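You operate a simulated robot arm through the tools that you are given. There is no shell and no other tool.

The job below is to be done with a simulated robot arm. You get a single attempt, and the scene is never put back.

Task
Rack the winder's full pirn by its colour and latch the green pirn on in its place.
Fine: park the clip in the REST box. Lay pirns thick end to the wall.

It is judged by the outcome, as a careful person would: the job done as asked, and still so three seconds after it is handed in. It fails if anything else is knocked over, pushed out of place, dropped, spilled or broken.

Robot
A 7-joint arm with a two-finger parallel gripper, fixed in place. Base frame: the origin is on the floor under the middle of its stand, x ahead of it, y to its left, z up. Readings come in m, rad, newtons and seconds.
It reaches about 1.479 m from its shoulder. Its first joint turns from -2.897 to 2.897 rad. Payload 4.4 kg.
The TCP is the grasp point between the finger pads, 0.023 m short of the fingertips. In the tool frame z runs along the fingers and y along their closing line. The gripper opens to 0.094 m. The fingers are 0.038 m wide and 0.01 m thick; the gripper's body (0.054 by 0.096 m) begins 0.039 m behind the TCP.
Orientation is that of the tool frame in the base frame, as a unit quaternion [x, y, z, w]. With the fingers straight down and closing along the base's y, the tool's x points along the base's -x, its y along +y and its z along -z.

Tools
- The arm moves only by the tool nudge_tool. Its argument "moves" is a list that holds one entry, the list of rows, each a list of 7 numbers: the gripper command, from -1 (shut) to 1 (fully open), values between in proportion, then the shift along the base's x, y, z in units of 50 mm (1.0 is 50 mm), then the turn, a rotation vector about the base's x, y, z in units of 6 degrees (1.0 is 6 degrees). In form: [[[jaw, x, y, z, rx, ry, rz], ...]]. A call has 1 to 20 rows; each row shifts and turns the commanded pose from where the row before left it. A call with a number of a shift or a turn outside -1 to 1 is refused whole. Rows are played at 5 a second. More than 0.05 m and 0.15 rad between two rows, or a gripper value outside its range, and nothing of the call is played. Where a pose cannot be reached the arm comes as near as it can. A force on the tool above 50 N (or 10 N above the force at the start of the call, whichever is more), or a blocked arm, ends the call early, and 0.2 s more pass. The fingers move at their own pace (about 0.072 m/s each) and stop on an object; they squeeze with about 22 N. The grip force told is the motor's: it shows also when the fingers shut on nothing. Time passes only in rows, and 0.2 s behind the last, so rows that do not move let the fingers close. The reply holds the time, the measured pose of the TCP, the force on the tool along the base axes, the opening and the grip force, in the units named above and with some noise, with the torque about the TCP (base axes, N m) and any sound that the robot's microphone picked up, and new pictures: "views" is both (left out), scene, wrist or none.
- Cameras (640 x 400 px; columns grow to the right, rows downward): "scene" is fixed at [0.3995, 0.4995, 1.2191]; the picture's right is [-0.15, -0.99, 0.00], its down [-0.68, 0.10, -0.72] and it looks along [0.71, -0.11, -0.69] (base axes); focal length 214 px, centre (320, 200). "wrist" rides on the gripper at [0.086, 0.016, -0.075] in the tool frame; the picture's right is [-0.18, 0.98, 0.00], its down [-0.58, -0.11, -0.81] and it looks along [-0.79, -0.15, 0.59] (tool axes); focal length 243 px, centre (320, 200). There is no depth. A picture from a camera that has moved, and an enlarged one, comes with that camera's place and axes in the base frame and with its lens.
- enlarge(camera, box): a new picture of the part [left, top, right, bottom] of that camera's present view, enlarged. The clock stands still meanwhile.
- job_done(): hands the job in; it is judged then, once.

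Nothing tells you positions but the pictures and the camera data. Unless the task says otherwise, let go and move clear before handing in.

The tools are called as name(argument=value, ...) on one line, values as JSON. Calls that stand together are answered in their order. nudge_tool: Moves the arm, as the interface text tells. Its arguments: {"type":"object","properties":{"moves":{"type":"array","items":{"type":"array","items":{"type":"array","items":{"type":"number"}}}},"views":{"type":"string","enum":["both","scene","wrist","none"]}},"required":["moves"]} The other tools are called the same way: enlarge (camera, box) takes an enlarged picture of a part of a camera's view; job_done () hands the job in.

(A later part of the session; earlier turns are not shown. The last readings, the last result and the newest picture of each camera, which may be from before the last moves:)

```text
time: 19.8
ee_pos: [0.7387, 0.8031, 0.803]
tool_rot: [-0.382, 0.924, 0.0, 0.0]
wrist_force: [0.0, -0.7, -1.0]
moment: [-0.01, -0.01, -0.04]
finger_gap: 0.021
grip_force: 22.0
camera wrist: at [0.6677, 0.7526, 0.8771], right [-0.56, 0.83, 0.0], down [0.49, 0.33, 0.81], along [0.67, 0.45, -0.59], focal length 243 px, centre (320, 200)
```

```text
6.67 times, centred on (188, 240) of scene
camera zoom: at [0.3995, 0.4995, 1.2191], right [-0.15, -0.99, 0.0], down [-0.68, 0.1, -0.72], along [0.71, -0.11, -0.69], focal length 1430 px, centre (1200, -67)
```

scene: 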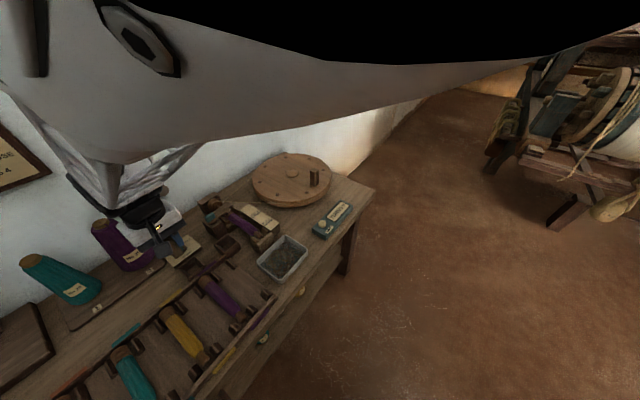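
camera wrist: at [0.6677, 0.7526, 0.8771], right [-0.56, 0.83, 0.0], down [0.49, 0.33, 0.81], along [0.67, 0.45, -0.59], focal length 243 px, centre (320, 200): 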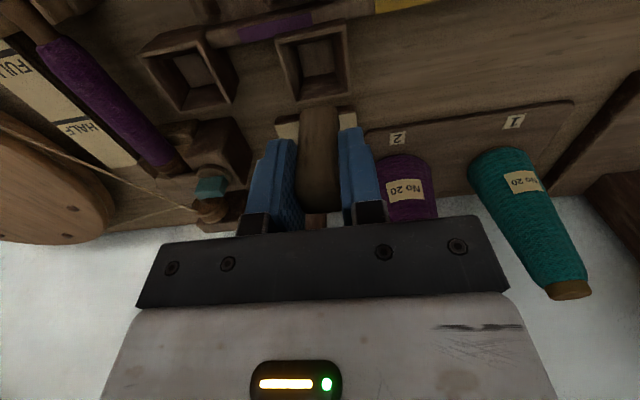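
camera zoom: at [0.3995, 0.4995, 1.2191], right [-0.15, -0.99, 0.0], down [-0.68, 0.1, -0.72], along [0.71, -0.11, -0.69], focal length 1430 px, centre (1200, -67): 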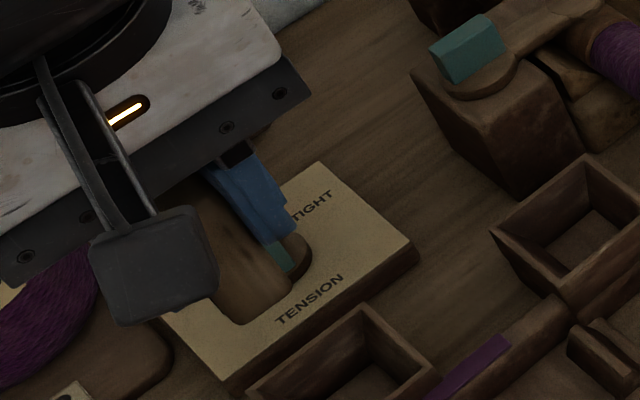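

nudge_tool(moves=[[[-1, 0.132, 0.004, 0, 0, 0, 0], [-1, 0, 0, -0.5, 0, 0, 0], [-1, 0, 0, -0.5, 0, 0, 0], [-1, 0, 0, -0.4, 0, 0, 0]]], views="both")

enlarge(camera="wrist", box=[240, 60, 400, 160])

enlarge(camera="scene", box=[140, 220, 236, 280])

```text
time: 20.8
ee_pos: [0.748, 0.801, 0.7322]
tool_rot: [-0.381, 0.924, 0.0, 0.0]
wrist_force: [-0.5, 0.6, 0.2]
moment: [0.01, 0.03, -0.02]
finger_gap: 0.0205
grip_force: 21.7
camera wrist: at [0.6759, 0.7516, 0.807], right [-0.56, 0.83, 0.0], down [0.49, 0.33, 0.81], along [0.67, 0.45, -0.59], focal length 243 px, centre (320, 200)
```

scene: 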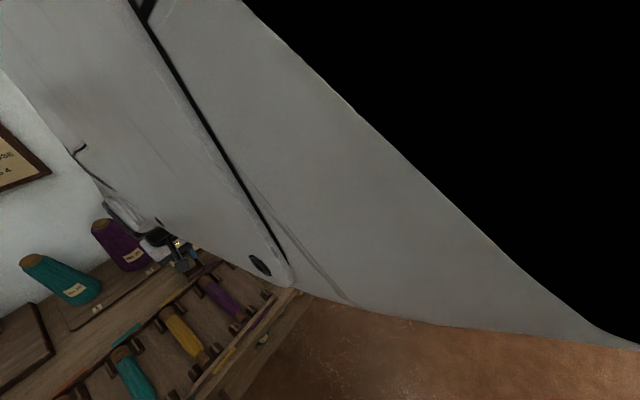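
wrist: 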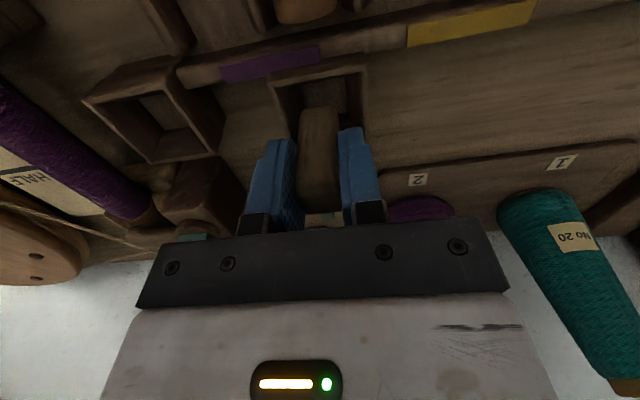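

```text
4.00 times, centred on (320, 110) of wrist
camera zoom: at [0.6759, 0.7516, 0.807], right [-0.56, 0.83, 0.0], down [0.49, 0.33, 0.81], along [0.67, 0.45, -0.59], focal length 970 px, centre (320, 560)
```

zoom: 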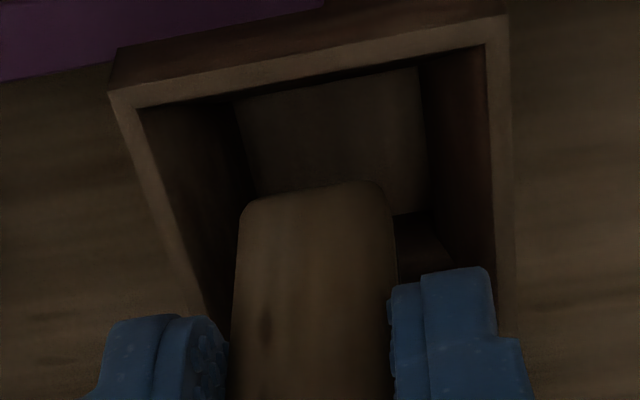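

```text
6.67 times, centred on (188, 250) of scene
camera zoom: at [0.3995, 0.4995, 1.2191], right [-0.15, -0.99, 0.0], down [-0.68, 0.1, -0.72], along [0.71, -0.11, -0.69], focal length 1430 px, centre (1200, -133)
```

zoom: 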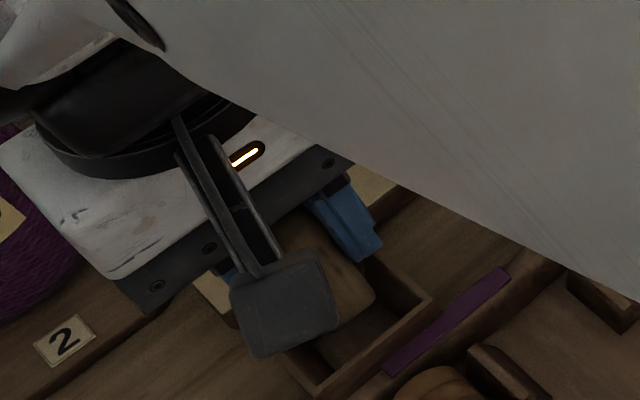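

nudge_tool(moves=[[[-1, -0.02, 0.02, -0.15, 0, 0, 0], [-1, 0, 0, -0.12, 0, 0, 0], [-1, 0, 0, -0.1, 0, 0, 0]]], views="none")

```text
time: 21.6
ee_pos: [0.7466, 0.8019, 0.7141]
tool_rot: [-0.381, 0.924, 0.001, 0.0]
wrist_force: [-1.6, -1.8, -0.1]
moment: [-0.06, 0.09, 0.02]
finger_gap: 0.0212
grip_force: 21.7
```

nudge_tool(moves=[[[-1, 0, 0, -0.05, 0, 0, 0]]], views="wrist")

enlarge(camera="wrist", box=[240, 80, 400, 180])

```text
time: 22.0
ee_pos: [0.7482, 0.8023, 0.7114]
tool_rot: [-0.382, 0.924, 0.0, 0.0]
wrist_force: [-9.4, -8.7, 6.5]
moment: [-0.37, 0.36, 0.0]
finger_gap: 0.0205
grip_force: 22.3
camera wrist: at [0.6758, 0.753, 0.7863], right [-0.56, 0.83, 0.0], down [0.49, 0.33, 0.81], along [0.67, 0.45, -0.59], focal length 243 px, centre (320, 200)
```

wrist: 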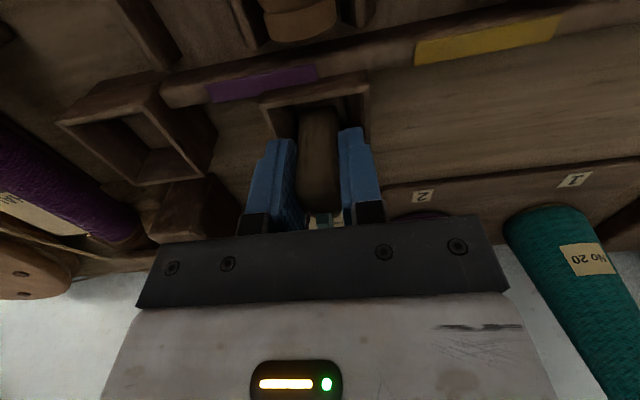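

```text
4.00 times, centred on (320, 130) of wrist
camera zoom: at [0.6758, 0.753, 0.7863], right [-0.56, 0.83, 0.0], down [0.49, 0.33, 0.81], along [0.67, 0.45, -0.59], focal length 970 px, centre (320, 480)
```

zoom: 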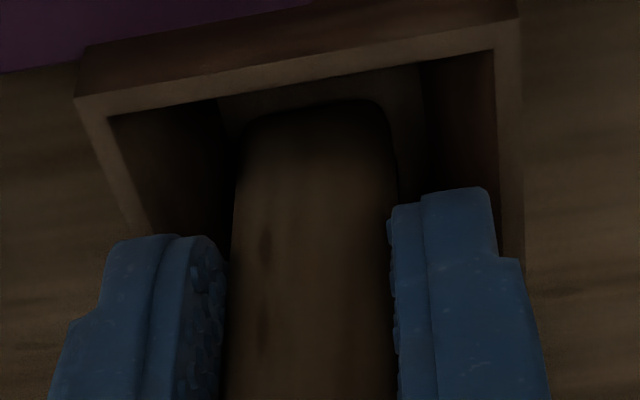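

nudge_tool(moves=[[[-1, 0, 0, 0.08, 0, 0, 0], [-1, -0.07, -0.07, 0, 0, 0, 0], [-1, 0, 0, 0, 0, 0, 0]]], views="none")

```text
time: 22.8
ee_pos: [0.7434, 0.7991, 0.7138]
tool_rot: [-0.382, 0.924, -0.001, 0.0]
wrist_force: [-0.7, -1.0, -0.9]
moment: [-0.01, 0.02, 0.01]
finger_gap: 0.021
grip_force: 21.7
```

nudge_tool(moves=[[[-1, 0, 0, -0.06, 0, 0, 0], [-1, 0, 0, 0, 0, 0, 0]]], views="none")

```text
time: 23.4
ee_pos: [0.7459, 0.8, 0.7113]
tool_rot: [-0.382, 0.924, 0.0, 0.001]
wrist_force: [-0.3, 0.4, 1.6]
moment: [0.04, 0.02, -0.01]
finger_gap: 0.0209
grip_force: 21.9
```

nudge_tool(moves=[[[-0.3, 0, 0, 0, 0, 0, 0], [0.0, 0, 0, 0, 0, 0, 0], [0.0, 0, 0, 0, 0, 0, 0]]], views="wrist")

enlarge(camera="wrist", box=[240, 80, 400, 180])

```text
time: 24.2
ee_pos: [0.7448, 0.7993, 0.7101]
tool_rot: [-0.382, 0.924, 0.0, -0.001]
wrist_force: [0.0, -0.3, 0.0]
moment: [-0.01, 0.03, 0.0]
finger_gap: 0.0472
grip_force: 0.2
camera wrist: at [0.6727, 0.7498, 0.7861], right [-0.56, 0.83, 0.0], down [0.49, 0.33, 0.81], along [0.67, 0.45, -0.59], focal length 243 px, centre (320, 200)
```

wrist: 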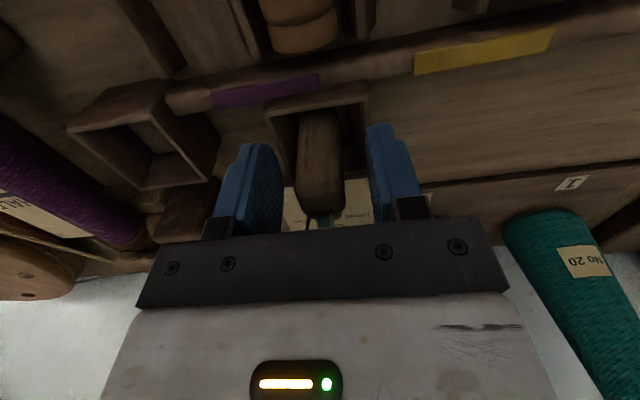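

```text
4.00 times, centred on (320, 130) of wrist
camera zoom: at [0.6727, 0.7498, 0.7861], right [-0.56, 0.83, 0.0], down [0.49, 0.33, 0.81], along [0.67, 0.45, -0.59], focal length 970 px, centre (320, 480)
```

zoom: 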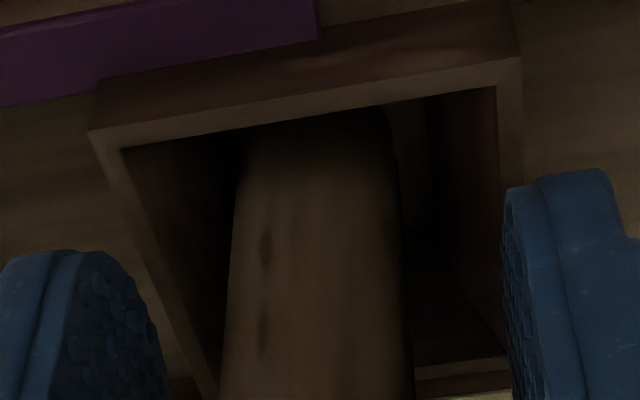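

The clip stands in the REST box. I'll rise clear and check it.

nudge_tool(moves=[[[0.0, 0, 0, 0.4, 0, 0, 0], [0.0, 0, 0, 0.8, 0, 0, 0], [0.0, 0, 0, 0.9, 0, 0, 0], [0.5, 0, 0, 0.9, 0, 0, 0]]], views="both")

enlarge(camera="wrist", box=[240, 0, 400, 100])

enlarge(camera="scene", box=[80, 180, 272, 300])

```text
time: 25.2
ee_pos: [0.7432, 0.8004, 0.8612]
tool_rot: [-0.382, 0.924, 0.0, -0.001]
wrist_force: [-0.9, 0.2, -1.8]
moment: [0.02, 0.01, -0.01]
finger_gap: 0.0702
grip_force: 0.1
camera wrist: at [0.6712, 0.7506, 0.9351], right [-0.56, 0.83, 0.0], down [0.49, 0.33, 0.81], along [0.67, 0.45, -0.59], focal length 243 px, centre (320, 200)
```

scene: 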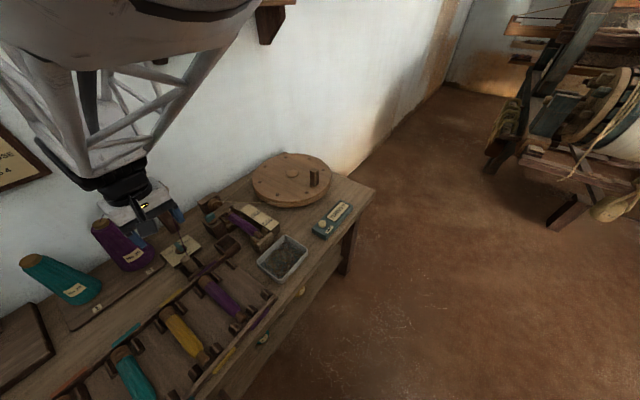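
wrist: 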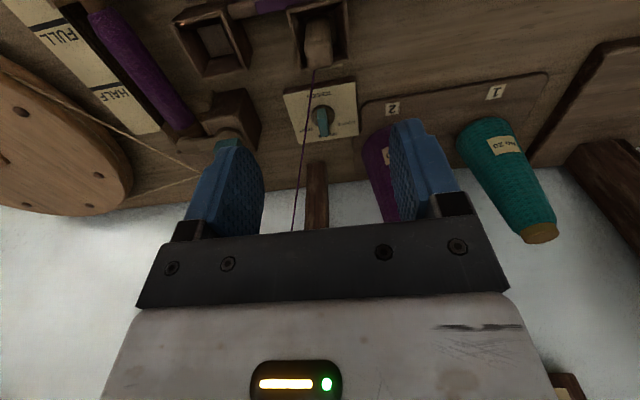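

```text
4.00 times, centred on (320, 50) of wrist
camera zoom: at [0.6712, 0.7506, 0.9351], right [-0.56, 0.83, 0.0], down [0.49, 0.33, 0.81], along [0.67, 0.45, -0.59], focal length 970 px, centre (320, 800)
```

zoom: 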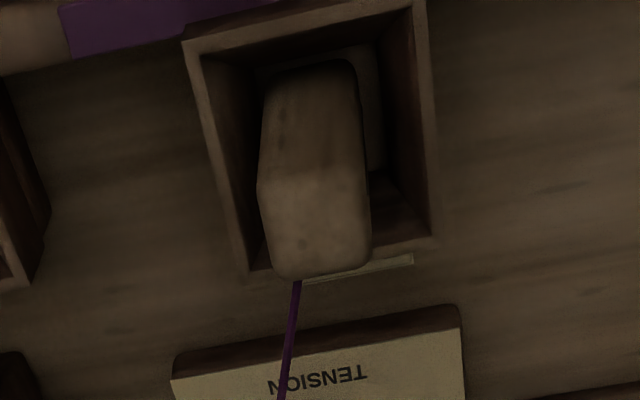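

```text
3.33 times, centred on (176, 240) of scene
camera zoom: at [0.3995, 0.4995, 1.2191], right [-0.15, -0.99, 0.0], down [-0.68, 0.1, -0.72], along [0.71, -0.11, -0.69], focal length 715 px, centre (800, 67)
```

zoom: 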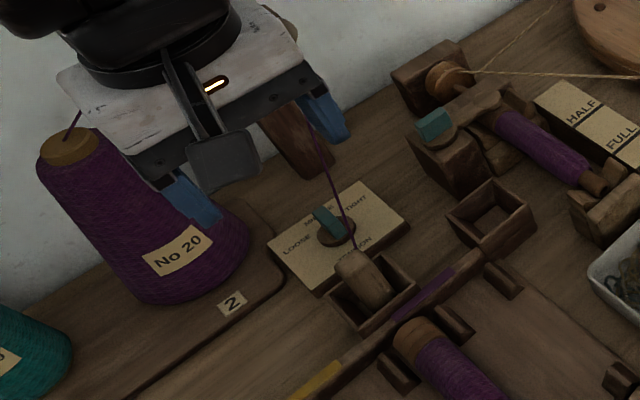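

enlarge(camera="scene", box=[196, 186, 260, 226])

enlarge(camera="wrist", box=[140, 60, 284, 150])

```text
10.00 times, centred on (228, 206) of scene
camera zoom: at [0.3995, 0.4995, 1.2191], right [-0.15, -0.99, 0.0], down [-0.68, 0.1, -0.72], along [0.71, -0.11, -0.69], focal length 2145 px, centre (1240, 140)
```

zoom: 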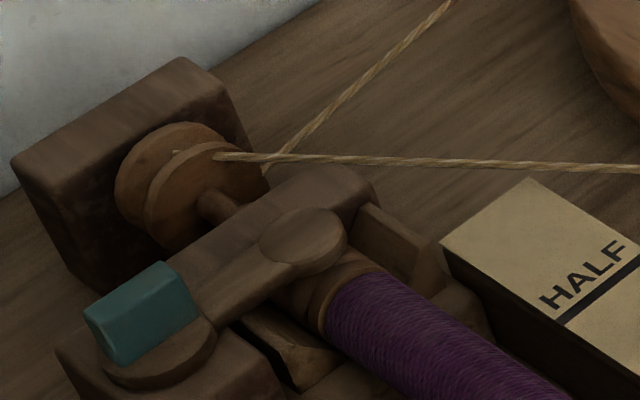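

```text
4.44 times, centred on (212, 105) of wrist
camera zoom: at [0.6712, 0.7506, 0.9351], right [-0.56, 0.83, 0.0], down [0.49, 0.33, 0.81], along [0.67, 0.45, -0.59], focal length 1078 px, centre (800, 622)
```

zoom: 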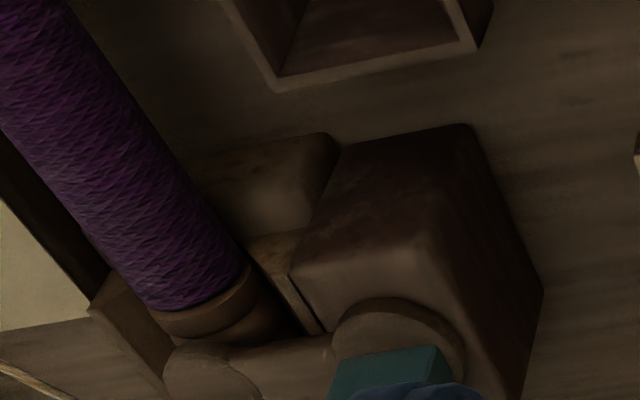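

The clip is parked with the yarn running to the guide. Next, a low look at the latch to see which way it can swing.

nudge_tool(moves=[[[1, 0.479, -0.763, -0.1, 0, 0, 0], [1, 0.479, -0.763, -0.1, 0, 0, 0], [1, 0.479, -0.763, -0.1, 0, 0, 0], [1, 0, 0, -0.64, 0, 0, 0], [1, 0, 0, -0.64, 0, 0, 0]]], views="both")

enlarge(camera="wrist", box=[240, 130, 400, 230])

enlarge(camera="wrist", box=[200, 80, 360, 180])

```text
time: 26.4
ee_pos: [0.8192, 0.6836, 0.7807]
tool_rot: [-0.383, 0.924, 0.0, 0.002]
wrist_force: [-0.4, 1.6, 2.1]
moment: [0.0, -0.01, 0.0]
finger_gap: 0.0941
grip_force: 0.1
camera wrist: at [0.7462, 0.6344, 0.8569], right [-0.56, 0.83, 0.0], down [0.49, 0.33, 0.81], along [0.67, 0.45, -0.59], focal length 243 px, centre (320, 200)
```

scene: 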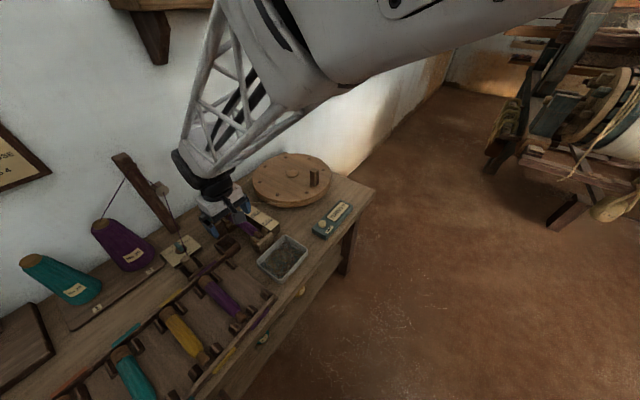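
wrist: 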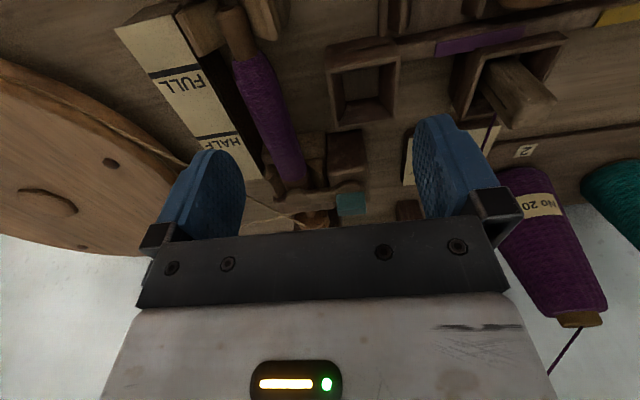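

```text
4.00 times, centred on (320, 180) of wrist
camera zoom: at [0.7462, 0.6344, 0.8569], right [-0.56, 0.83, 0.0], down [0.49, 0.33, 0.81], along [0.67, 0.45, -0.59], focal length 970 px, centre (320, 280)
```

zoom: 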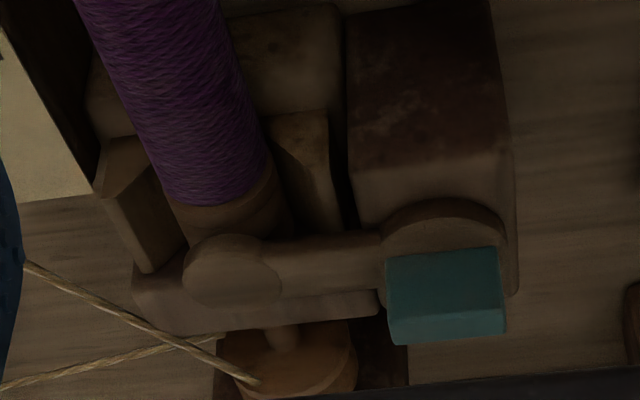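

```text
4.00 times, centred on (280, 130) of wrist
camera zoom: at [0.7462, 0.6344, 0.8569], right [-0.56, 0.83, 0.0], down [0.49, 0.33, 0.81], along [0.67, 0.45, -0.59], focal length 970 px, centre (480, 480)
```

zoom: 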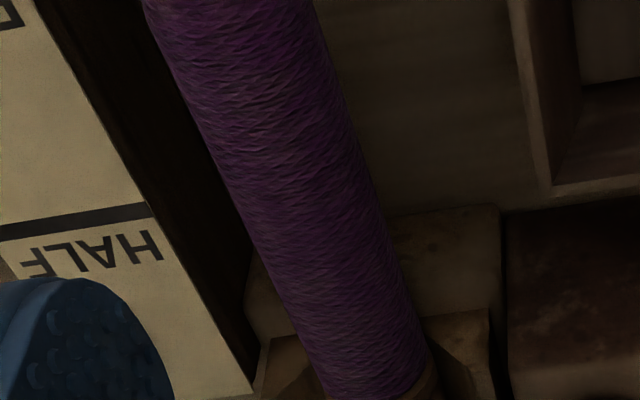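

The latch handle is centred near (0.895, 0.774, top ≈0.718), aligned with its arm. I'll turn the gripper 90° and come over the handle to grip it across its thin side.

nudge_tool(moves=[[[0.2, 0, 0, 0.4, 0, 0, 0.9375], [0.2, 0, 0, 0.4, 0, 0, 0.9375], [0.2, 0, 0, 0.4, 0, 0, 0.9375], [0.2, 0, 0, 0.4, 0, 0, 0.9375], [0.2, 0.126, 0.1505, 0, 0, 0, 0.9375], [0.2, 0.126, 0.1505, 0, 0, 0, 0.9375], [0.2, 0.126, 0.1505, 0, 0, 0, 0.9375], [0.2, 0.126, 0.1505, 0, 0, 0, 0.9375], [0.2, 0.126, 0.1505, 0, 0, 0, 0.9375], [0.2, 0.126, 0.1505, 0, 0, 0, 0.9375], [0.2, 0.126, 0.1505, 0, 0, 0, 0.9375], [0.2, 0.126, 0.1505, 0, 0, 0, 0.9375], [0.2, 0.126, 0.1505, 0, 0, 0, 0.9375], [0.2, 0.126, 0.1505, 0, 0, 0, 0.9375], [0.2, 0.126, 0.1505, 0, 0, 0, 0.9375], [0.2, 0.126, 0.1505, 0, 0, 0, 0.9375]]], views="both")

enlarge(camera="wrist", box=[240, 20, 400, 120])

```text
time: 29.8
ee_pos: [0.892, 0.7746, 0.8616]
tool_rot: [0.923, -0.384, 0.0, 0.0]
wrist_force: [0.4, 0.9, 0.1]
moment: [0.01, 0.03, -0.02]
finger_gap: 0.0563
grip_force: 0.0
camera wrist: at [0.9419, 0.7018, 0.9368], right [-0.83, -0.56, 0.0], down [-0.33, 0.49, 0.81], along [-0.45, 0.67, -0.59], focal length 243 px, centre (320, 200)
```

scene: 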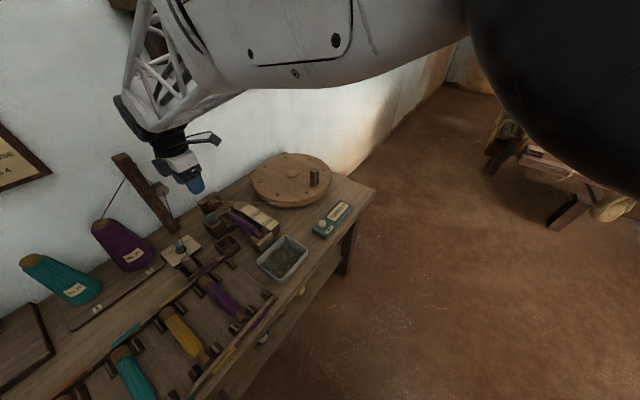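
wrist: 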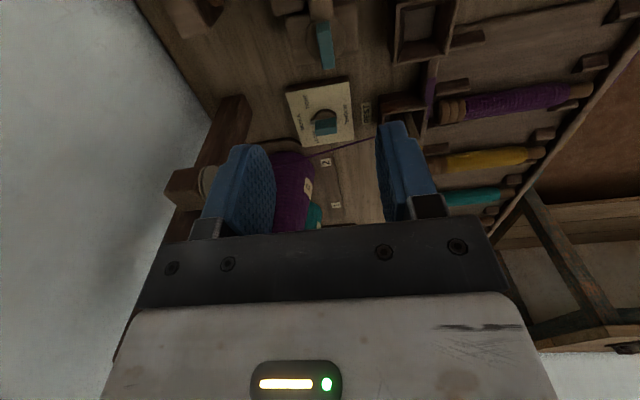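

```text
4.00 times, centred on (320, 70) of wrist
camera zoom: at [0.9419, 0.7018, 0.9368], right [-0.83, -0.56, 0.0], down [-0.33, 0.49, 0.81], along [-0.45, 0.67, -0.59], focal length 970 px, centre (320, 720)
```

zoom: 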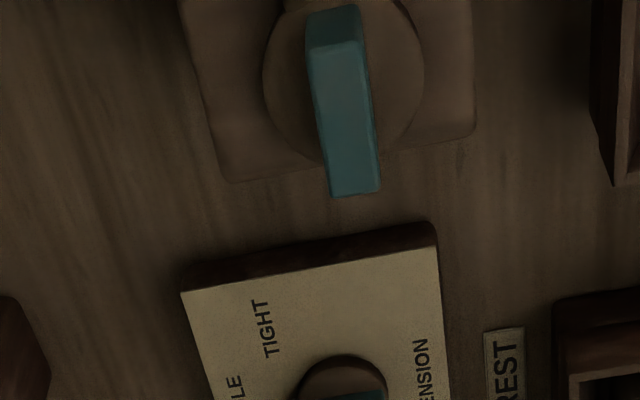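

nudge_tool(moves=[[[-0.36, -0.096, -0.042, -0.4, 0, 0, 0], [-0.36, 0, 0, -0.8, 0, 0, 0], [-0.36, 0, 0, -0.8, 0, 0, 0]]], views="wrist")

enlarge(camera="wrist", box=[256, 90, 384, 170])

```text
time: 30.6
ee_pos: [0.8879, 0.7718, 0.7656]
tool_rot: [0.923, -0.385, 0.0, -0.001]
wrist_force: [0.2, 0.2, 1.0]
moment: [-0.02, -0.01, 0.01]
finger_gap: 0.0299
grip_force: 0.1
camera wrist: at [0.937, 0.699, 0.8393], right [-0.83, -0.56, 0.0], down [-0.33, 0.49, 0.81], along [-0.45, 0.67, -0.59], focal length 243 px, centre (320, 200)
```

wrist: 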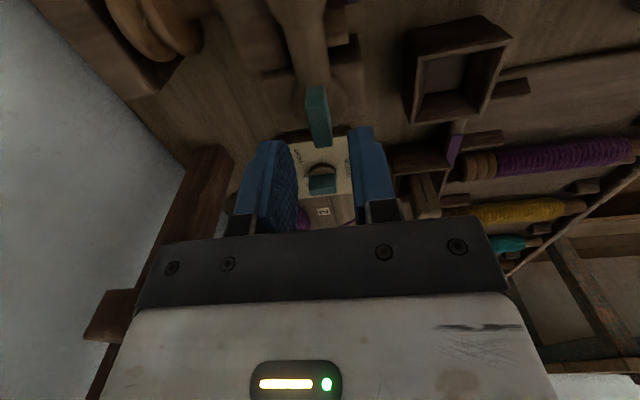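

```text
5.00 times, centred on (320, 130) of wrist
camera zoom: at [0.937, 0.699, 0.8393], right [-0.83, -0.56, 0.0], down [-0.33, 0.49, 0.81], along [-0.45, 0.67, -0.59], focal length 1213 px, centre (320, 550)
```

zoom: 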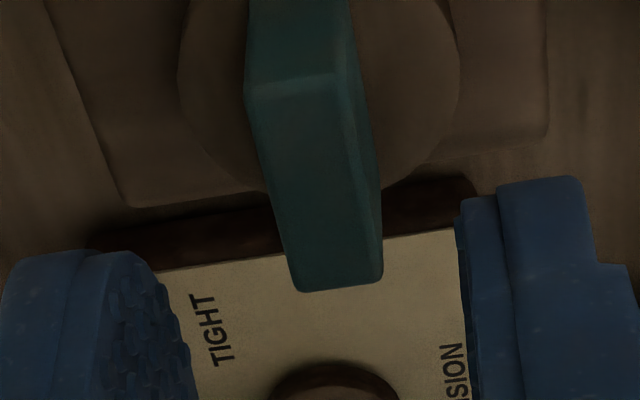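

nudge_tool(moves=[[[-0.36, 0, 0, -0.35, 0, 0, 0], [-0.36, 0, 0, -0.3, 0, 0, 0], [-1, 0, 0, 0, 0, 0, 0], [-1, 0, 0, 0, 0, 0, 0]]], views="wrist")

enlarge(camera="wrist", box=[256, 110, 384, 190])

```text
time: 31.6
ee_pos: [0.8884, 0.7724, 0.7318]
tool_rot: [0.923, -0.384, 0.0, 0.0]
wrist_force: [-30.2, -25.9, 31.9]
moment: [-0.45, 0.59, 0.0]
finger_gap: 0.0117
grip_force: 22.0
camera wrist: at [0.9371, 0.6995, 0.8069], right [-0.83, -0.56, 0.0], down [-0.33, 0.49, 0.81], along [-0.45, 0.67, -0.59], focal length 243 px, centre (320, 200)
```

wrist: 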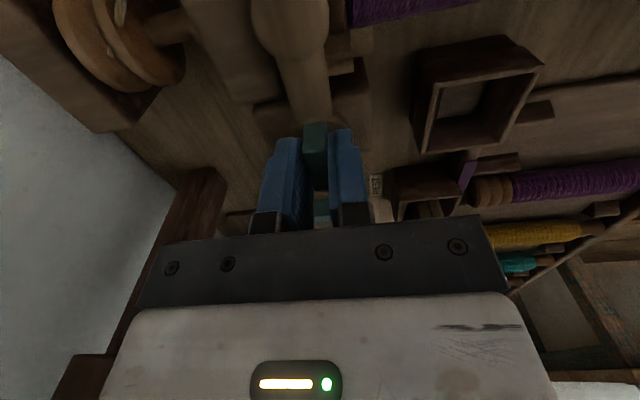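

```text
5.00 times, centred on (320, 150) of wrist
camera zoom: at [0.9371, 0.6995, 0.8069], right [-0.83, -0.56, 0.0], down [-0.33, 0.49, 0.81], along [-0.45, 0.67, -0.59], focal length 1213 px, centre (320, 450)
```

zoom: 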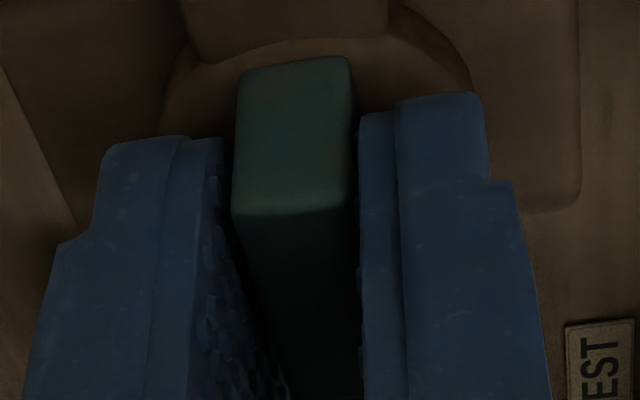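

nudge_tool(moves=[[[-0.5, 0, 0, 0.1, 0, 0, 0], [-0.5, 0, 0, 0, 0, 0, 0]]], views="none")

```text
time: 32.2
ee_pos: [0.8877, 0.7718, 0.7341]
tool_rot: [0.923, -0.384, 0.0, 0.0]
wrist_force: [-0.3, 0.2, -0.6]
moment: [-0.02, 0.0, 0.0]
finger_gap: 0.0235
grip_force: 0.0
```

nudge_tool(moves=[[[-1, 0, 0, 0, 0, 0, 0], [-1, 0, 0, 0, 0, 0, 0]]], views="none")

```text
time: 32.8
ee_pos: [0.8851, 0.773, 0.734]
tool_rot: [0.923, -0.385, -0.001, 0.001]
wrist_force: [-18.5, -16.1, 3.0]
moment: [-0.08, 0.08, 0.09]
finger_gap: 0.011
grip_force: 44.5
```

nudge_tool(moves=[[[-1, -0.03, -0.03, 0, 0, 0, 0], [-1, 0, 0, 0, 0, 0, 0]]], views="none")

```text
time: 33.4
ee_pos: [0.8848, 0.7734, 0.734]
tool_rot: [0.923, -0.384, 0.001, -0.002]
wrist_force: [13.8, 13.0, -8.5]
moment: [0.25, 0.51, 0.28]
finger_gap: 0.011
grip_force: 44.6
stopped in row 2: the force on the tool passed its limit at 54 N (the readings are from after the stop); the commanded pose is now the measured one
```

nudge_tool(moves=[[[-1, 0, 0, 0, 0, 0, 0]]], views="none")

```text
time: 33.8
ee_pos: [0.886, 0.7725, 0.7353]
tool_rot: [0.923, -0.384, 0.0, -0.001]
wrist_force: [20.7, 20.4, -13.1]
moment: [-0.32, -0.25, 0.36]
finger_gap: 0.0111
grip_force: 45.2
```

nudge_tool(moves=[[[-0.6, 0.012, 0.012, 0, 0, 0, 0], [-0.6, 0, 0, 0, 0, 0, 0], [-1, 0, 0, 0, 0, 0, 0], [-1, 0, 0, 0, 0, 0, 0]]], views="none")

```text
time: 34.8
ee_pos: [0.8863, 0.7729, 0.7345]
tool_rot: [0.923, -0.385, 0.001, -0.001]
wrist_force: [-13.4, -14.1, 8.0]
moment: [-0.34, 0.25, 0.08]
finger_gap: 0.0108
grip_force: 44.7
```

nudge_tool(moves=[[[-1, -0.005, -0.005, 0, 0, 0, 0], [-1, 0, 0, 0, 0, 0, 0]]], views="wrist")

```text
time: 35.4
ee_pos: [0.886, 0.7713, 0.7351]
tool_rot: [0.923, -0.384, 0.001, -0.001]
wrist_force: [-10.0, -11.2, 6.1]
moment: [-0.28, 0.31, 0.16]
finger_gap: 0.0109
grip_force: 45.1
camera wrist: at [0.9362, 0.6993, 0.81], right [-0.83, -0.56, 0.0], down [-0.33, 0.49, 0.81], along [-0.45, 0.67, -0.59], focal length 243 px, centre (320, 200)
```

wrist: 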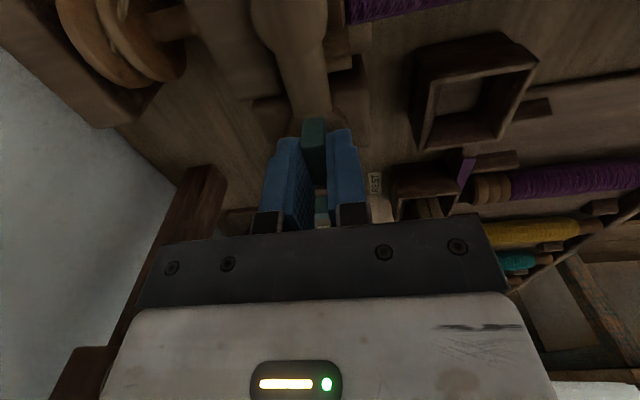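

nudge_tool(moves=[[[-1, 0, 0, 0, 0, 0, -0.5], [-1, 0, 0, 0, 0, 0, -0.5], [-1, 0, 0, 0, 0, 0, 0]]], views="wrist")

```text
time: 36.2
ee_pos: [0.8864, 0.7737, 0.7359]
tool_rot: [0.902, -0.432, 0.0, -0.001]
wrist_force: [3.6, 7.5, -4.0]
moment: [-0.14, -0.15, 1.44]
finger_gap: 0.0128
grip_force: 45.1
camera wrist: at [0.9286, 0.6948, 0.8099], right [-0.88, -0.47, 0.0], down [-0.28, 0.52, 0.81], along [-0.38, 0.71, -0.59], focal length 243 px, centre (320, 200)
```

wrist: 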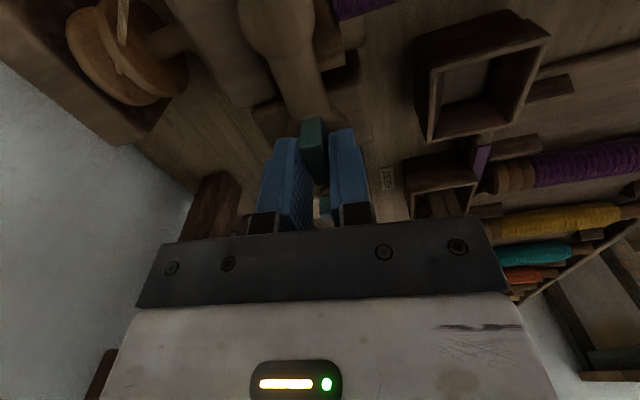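

nudge_tool(moves=[[[-1, 0, 0, 0, 0, 0, 0.5], [-1, 0, 0, 0, 0, 0, 0.5], [-1, 0, 0, 0, 0, 0, 0.5], [-1, 0, 0, 0, 0, 0, 0.5], [-1, 0, 0, 0, 0, 0, 0]]], views="wrist")

```text
time: 37.4
ee_pos: [0.8867, 0.771, 0.7352]
tool_rot: [0.942, -0.335, 0.0, -0.001]
wrist_force: [-19.5, -39.9, 12.2]
moment: [-0.67, 0.35, -0.17]
finger_gap: 0.0107
grip_force: 45.3
camera wrist: at [0.9436, 0.7044, 0.81], right [-0.76, -0.65, 0.0], down [-0.38, 0.45, 0.81], along [-0.52, 0.62, -0.59], focal length 243 px, centre (320, 200)
```

wrist: 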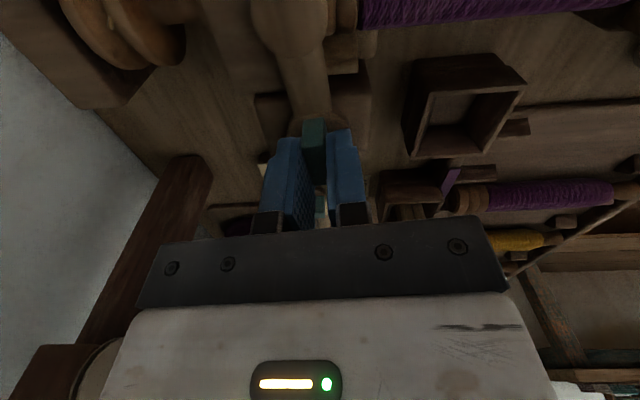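

Turning clockwise was blocked, while counter-clockwise the handle turned freely – so the latch opens with the arm swinging toward the wall side. I'll loosen the grip slightly and keep turning counter-clockwise.

nudge_tool(moves=[[[-0.68, -0.006, -0.012, 0, 0, 0, 0], [-0.68, 0, 0, 0, 0, 0, 0.7], [-0.68, 0, 0, 0, 0, 0, 0.7], [-0.68, 0, 0, 0, 0, 0, 0.7]]], views="wrist")

```text
time: 38.4
ee_pos: [0.8866, 0.7727, 0.7358]
tool_rot: [0.973, -0.23, 0.0, -0.002]
wrist_force: [0.2, -0.8, -0.9]
moment: [-0.05, 0.03, -0.03]
finger_gap: 0.0156
grip_force: 0.5
camera wrist: at [0.9567, 0.7186, 0.8096], right [-0.6, -0.8, 0.0], down [-0.47, 0.35, 0.81], along [-0.64, 0.49, -0.59], focal length 243 px, centre (320, 200)
```

wrist: 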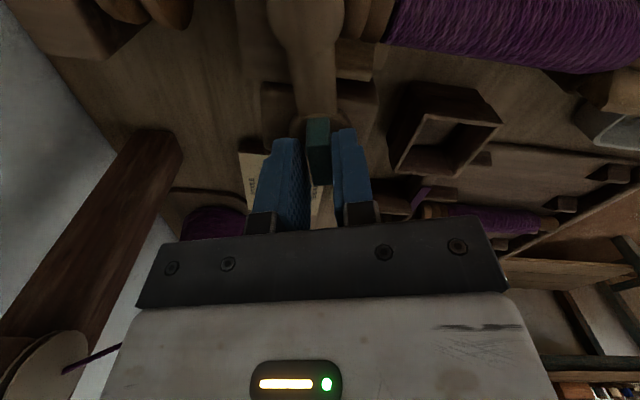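

nudge_tool(moves=[[[-0.68, 0, 0, 0, 0, 0, 0.8], [-0.68, 0, 0, 0, 0, 0, 0.8], [-0.68, 0, 0, 0, 0, 0, 0.8], [-0.68, 0, 0, 0, 0, 0, 0.8], [-0.68, 0, 0, 0, 0, 0, 0.8], [-0.68, 0, 0, 0, 0, 0, 0.8]]], views="both")

enlarge(camera="scene", box=[160, 180, 288, 260])

```text
time: 39.8
ee_pos: [0.8867, 0.7722, 0.735]
tool_rot: [1.0, 0.02, 0.0, -0.001]
wrist_force: [-1.9, -4.6, -1.8]
moment: [-0.11, 0.12, -0.02]
finger_gap: 0.0174
grip_force: 2.2
camera wrist: at [0.9739, 0.7593, 0.8093], right [-0.14, -0.99, 0.0], down [-0.58, 0.08, 0.81], along [-0.8, 0.12, -0.59], focal length 243 px, centre (320, 200)
```

scene: 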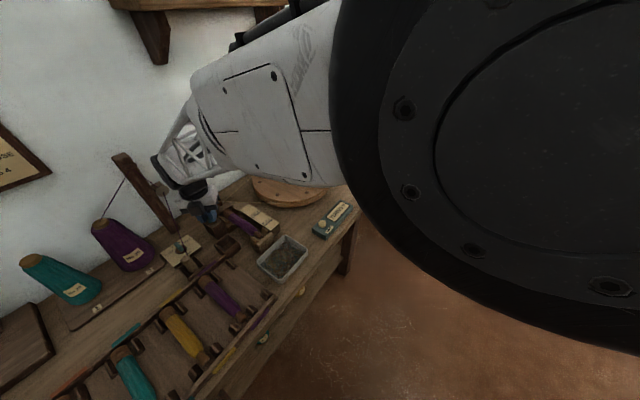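
wrist: 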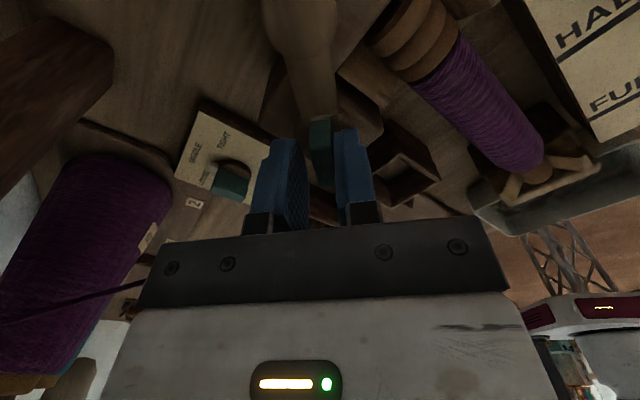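

```text
5.00 times, centred on (224, 220) of scene
camera zoom: at [0.3995, 0.4995, 1.2191], right [-0.15, -0.99, 0.0], down [-0.68, 0.1, -0.72], along [0.71, -0.11, -0.69], focal length 1072 px, centre (800, 100)
```

zoom: 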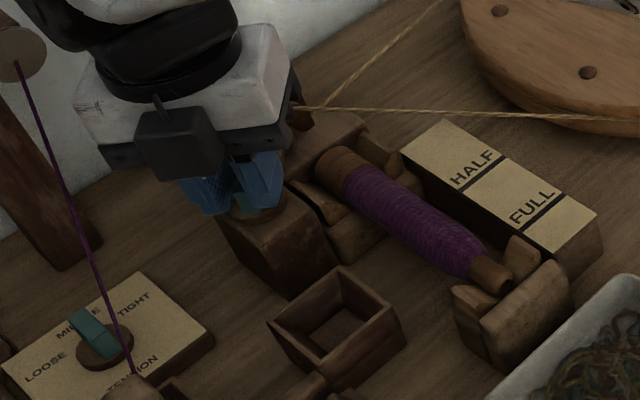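

nudge_tool(moves=[[[-0.68, 0, 0, 0, 0, 0, 0.8], [-0.68, 0, 0, 0, 0, 0, 0.8], [-0.68, 0, 0, 0, 0, 0, 0.8], [-0.68, 0, 0, 0, 0, 0, 0.8], [-0.68, 0, 0, 0, 0, 0, 0.8], [-0.68, 0, 0, 0, 0, 0, 0.8]]], views="both")

enlarge(camera="scene", box=[160, 180, 288, 260])

```text
time: 41.2
ee_pos: [0.8862, 0.7723, 0.7359]
tool_rot: [0.964, 0.268, 0.0, -0.002]
wrist_force: [1.8, -10.0, 1.8]
moment: [-0.22, -0.02, 0.0]
finger_gap: 0.019
grip_force: 4.4
camera wrist: at [0.9694, 0.8026, 0.8096], right [0.35, -0.94, 0.0], down [-0.55, -0.21, 0.81], along [-0.76, -0.28, -0.59], focal length 243 px, centre (320, 200)
```

scene: 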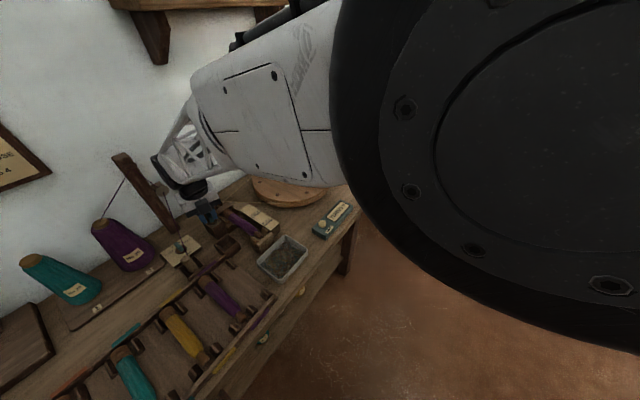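
wrist: 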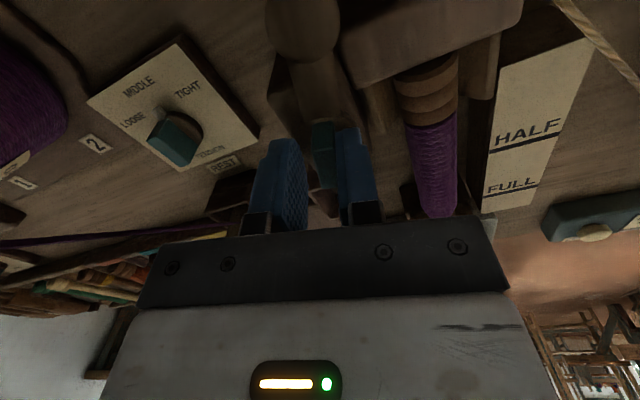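

```text
5.00 times, centred on (224, 220) of scene
camera zoom: at [0.3995, 0.4995, 1.2191], right [-0.15, -0.99, 0.0], down [-0.68, 0.1, -0.72], along [0.71, -0.11, -0.69], focal length 1072 px, centre (800, 100)
```

zoom: 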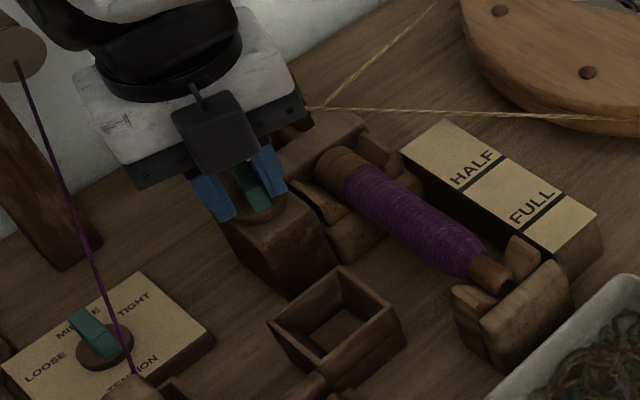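

nudge_tool(moves=[[[-0.68, 0, 0, 0, 0, 0, 0.8], [-0.68, 0, 0, 0, 0, 0, 0.8]]], views="wrist")

enlarge(camera="wrist", box=[240, 0, 496, 160])

```text
time: 41.8
ee_pos: [0.8878, 0.7752, 0.7375]
tool_rot: [0.956, 0.294, 0.001, 0.002]
wrist_force: [4.7, -22.5, 5.9]
moment: [-0.29, -0.18, 0.0]
finger_gap: 0.0247
grip_force: 11.3
out of reach, approached as far as the arm can: row 1, 2
camera wrist: at [0.9688, 0.8122, 0.8126], right [0.4, -0.92, 0.0], down [-0.55, -0.24, 0.8], along [-0.74, -0.32, -0.59], focal length 243 px, centre (320, 200)
```

wrist: 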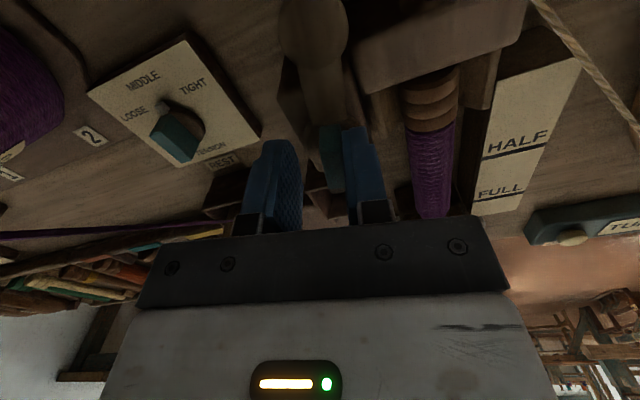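

```text
2.50 times, centred on (368, 80) of wrist
camera zoom: at [0.9688, 0.8122, 0.8126], right [0.4, -0.92, 0.0], down [-0.55, -0.24, 0.8], along [-0.74, -0.32, -0.59], focal length 606 px, centre (200, 500)
```

zoom: 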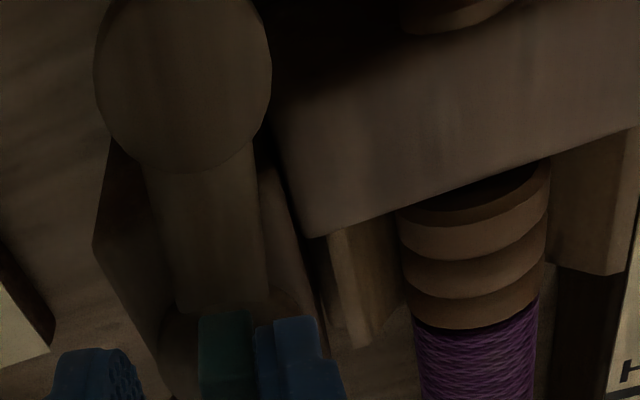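

The latch arm is now swung clear of the pirn butt. I'll release the handle and lift away, then turn back to the wall-facing yaw.

nudge_tool(moves=[[[-0.2, 0, 0, 0, 0, 0, -0.3], [0.0, 0, 0, 0.3, 0, 0, 0], [0.0, 0, 0, 0.8, 0, 0, 0], [0.0, 0, 0, 0.9, 0, 0, 0], [0.0, 0, 0, 0.6, 0, 0, 0]]], views="both")

enlarge(camera="scene", box=[160, 180, 288, 260])

```text
time: 43.0
ee_pos: [0.8877, 0.7778, 0.8655]
tool_rot: [0.961, 0.278, 0.001, 0.002]
wrist_force: [-0.4, -0.2, -0.2]
moment: [0.0, 0.02, 0.0]
finger_gap: 0.0467
grip_force: 0.1
camera wrist: at [0.9689, 0.8102, 0.9399], right [0.37, -0.93, 0.0], down [-0.55, -0.22, 0.81], along [-0.75, -0.3, -0.59], focal length 243 px, centre (320, 200)
```

scene: 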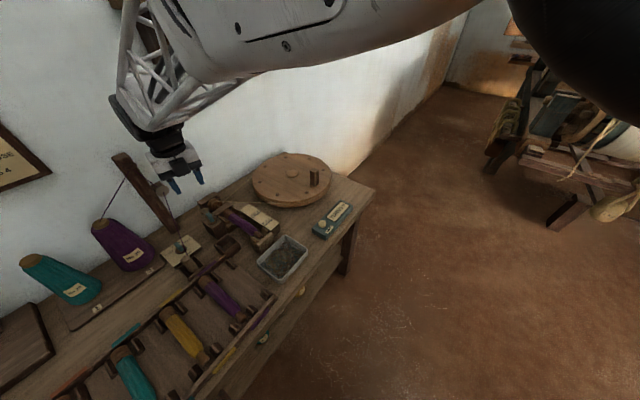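
wrist: 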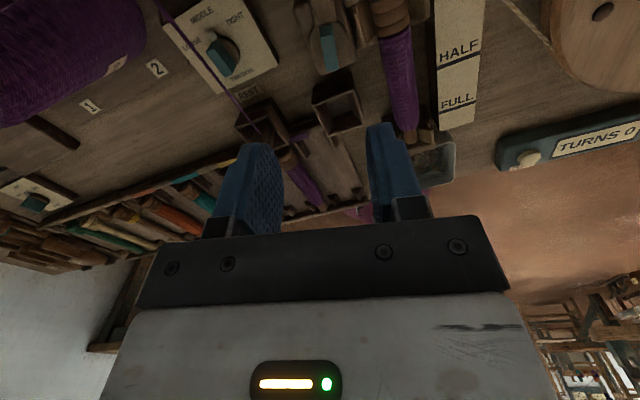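

```text
5.00 times, centred on (224, 220) of scene
camera zoom: at [0.3995, 0.4995, 1.2191], right [-0.15, -0.99, 0.0], down [-0.68, 0.1, -0.72], along [0.71, -0.11, -0.69], focal length 1072 px, centre (800, 100)
```

zoom: 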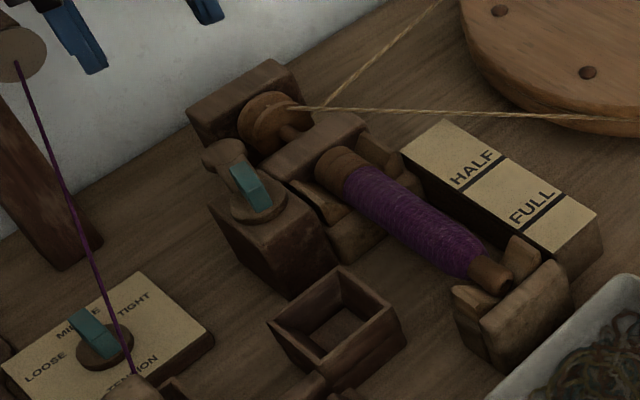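

nudge_tool(moves=[[[0.5, 0, -0.06, 0.04, 0, 0, -0.996], [0.5, 0, -0.06, 0.04, 0, 0, -0.996], [0.5, 0, -0.06, 0.04, 0, 0, -0.996], [0.5, 0, -0.06, 0.04, 0, 0, -0.996], [0.5, 0, -0.06, 0, 0, 0, -0.996], [0.5, 0, -0.06, 0, 0, 0, -0.996], [0.5, 0, -0.06, 0, 0, 0, -0.996], [0.5, 0, -0.06, 0, 0, 0, -0.996], [0.5, 0, -0.06, 0, 0, 0, -0.996], [0.5, 0, -0.06, 0, 0, 0, -0.996], [0.5, 0, -0.06, 0, 0, 0, -0.996], [0.5, 0, -0.06, 0, 0, 0, -0.996], [0.5, 0, -0.06, 0, 0, 0, -0.996], [0.5, 0, -0.06, 0, 0, 0, -0.996]]], views="none")

nudge_tool(moves=[[[0.5, -0.014, -0.073, 0, 0, 0, -0.996], [0.5, -0.014, -0.073, 0, 0, 0, -0.996], [0.5, -0.014, -0.073, 0, 0, 0, -0.996], [0.5, -0.014, -0.073, 0, 0, 0, -0.996], [0.5, -0.014, -0.073, 0, 0, 0, -0.996], [0.5, -0.014, -0.073, 0, 0, 0, -0.996], [0.5, -0.014, -0.073, 0, 0, 0, -0.996], [0.5, -0.014, -0.073, 0, 0, 0, -0.996], [0.5, -0.014, -0.073, 0, 0, 0, -0.996], [0.5, -0.014, -0.073, 0, 0, 0, -0.996], [0.5, -0.014, -0.073, 0, 0, 0, -0.996], [0.5, -0.014, -0.073, 0, 0, 0, -0.996], [0.5, -0.014, -0.073, 0, 0, 0, -0.996], [0.5, -0.014, -0.073, 0, 0, 0, -0.94]]], views="both")

enlarge(camera="wrist", box=[224, 0, 416, 120])

```text
time: 46.0
ee_pos: [0.8858, 0.7357, 0.8739]
tool_rot: [0.901, -0.433, 0.0, 0.002]
wrist_force: [-0.1, -0.1, -0.5]
moment: [-0.03, 0.01, -0.01]
finger_gap: 0.0707
grip_force: 0.0
```

```text
time: 49.0
ee_pos: [0.8769, 0.6842, 0.8737]
tool_rot: [-0.384, 0.923, 0.001, -0.002]
wrist_force: [-0.7, -1.5, -0.1]
moment: [0.01, -0.02, 0.01]
finger_gap: 0.0706
grip_force: 0.1
camera wrist: at [0.8055, 0.6347, 0.949], right [-0.57, 0.82, 0.0], down [0.49, 0.33, 0.81], along [0.66, 0.46, -0.59], focal length 243 px, centre (320, 200)
```

scene: 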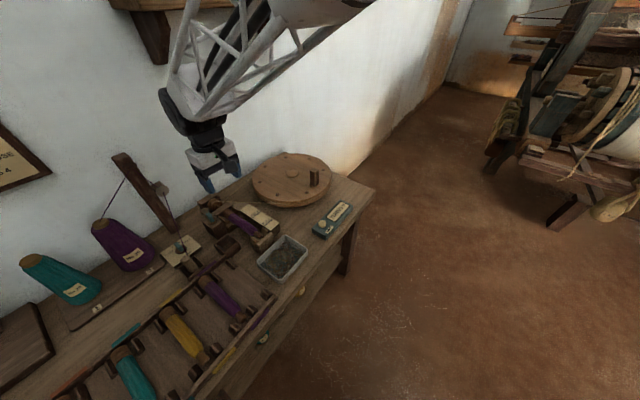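
wrist: 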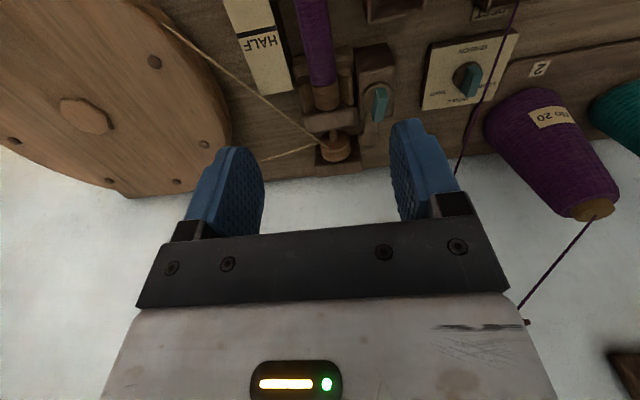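

```text
3.33 times, centred on (320, 60) of wrist
camera zoom: at [0.8055, 0.6347, 0.949], right [-0.57, 0.82, 0.0], down [0.49, 0.33, 0.81], along [0.66, 0.46, -0.59], focal length 809 px, centre (320, 667)
```

zoom: 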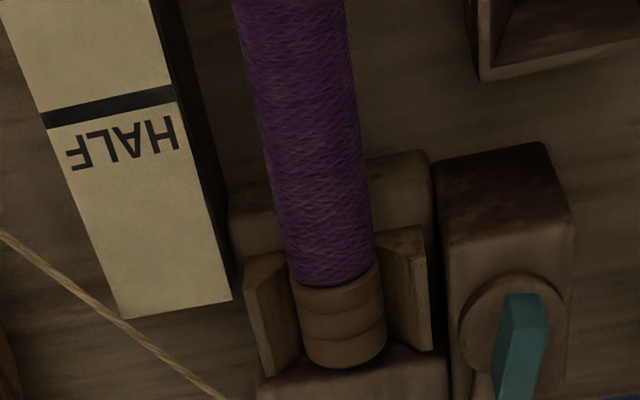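

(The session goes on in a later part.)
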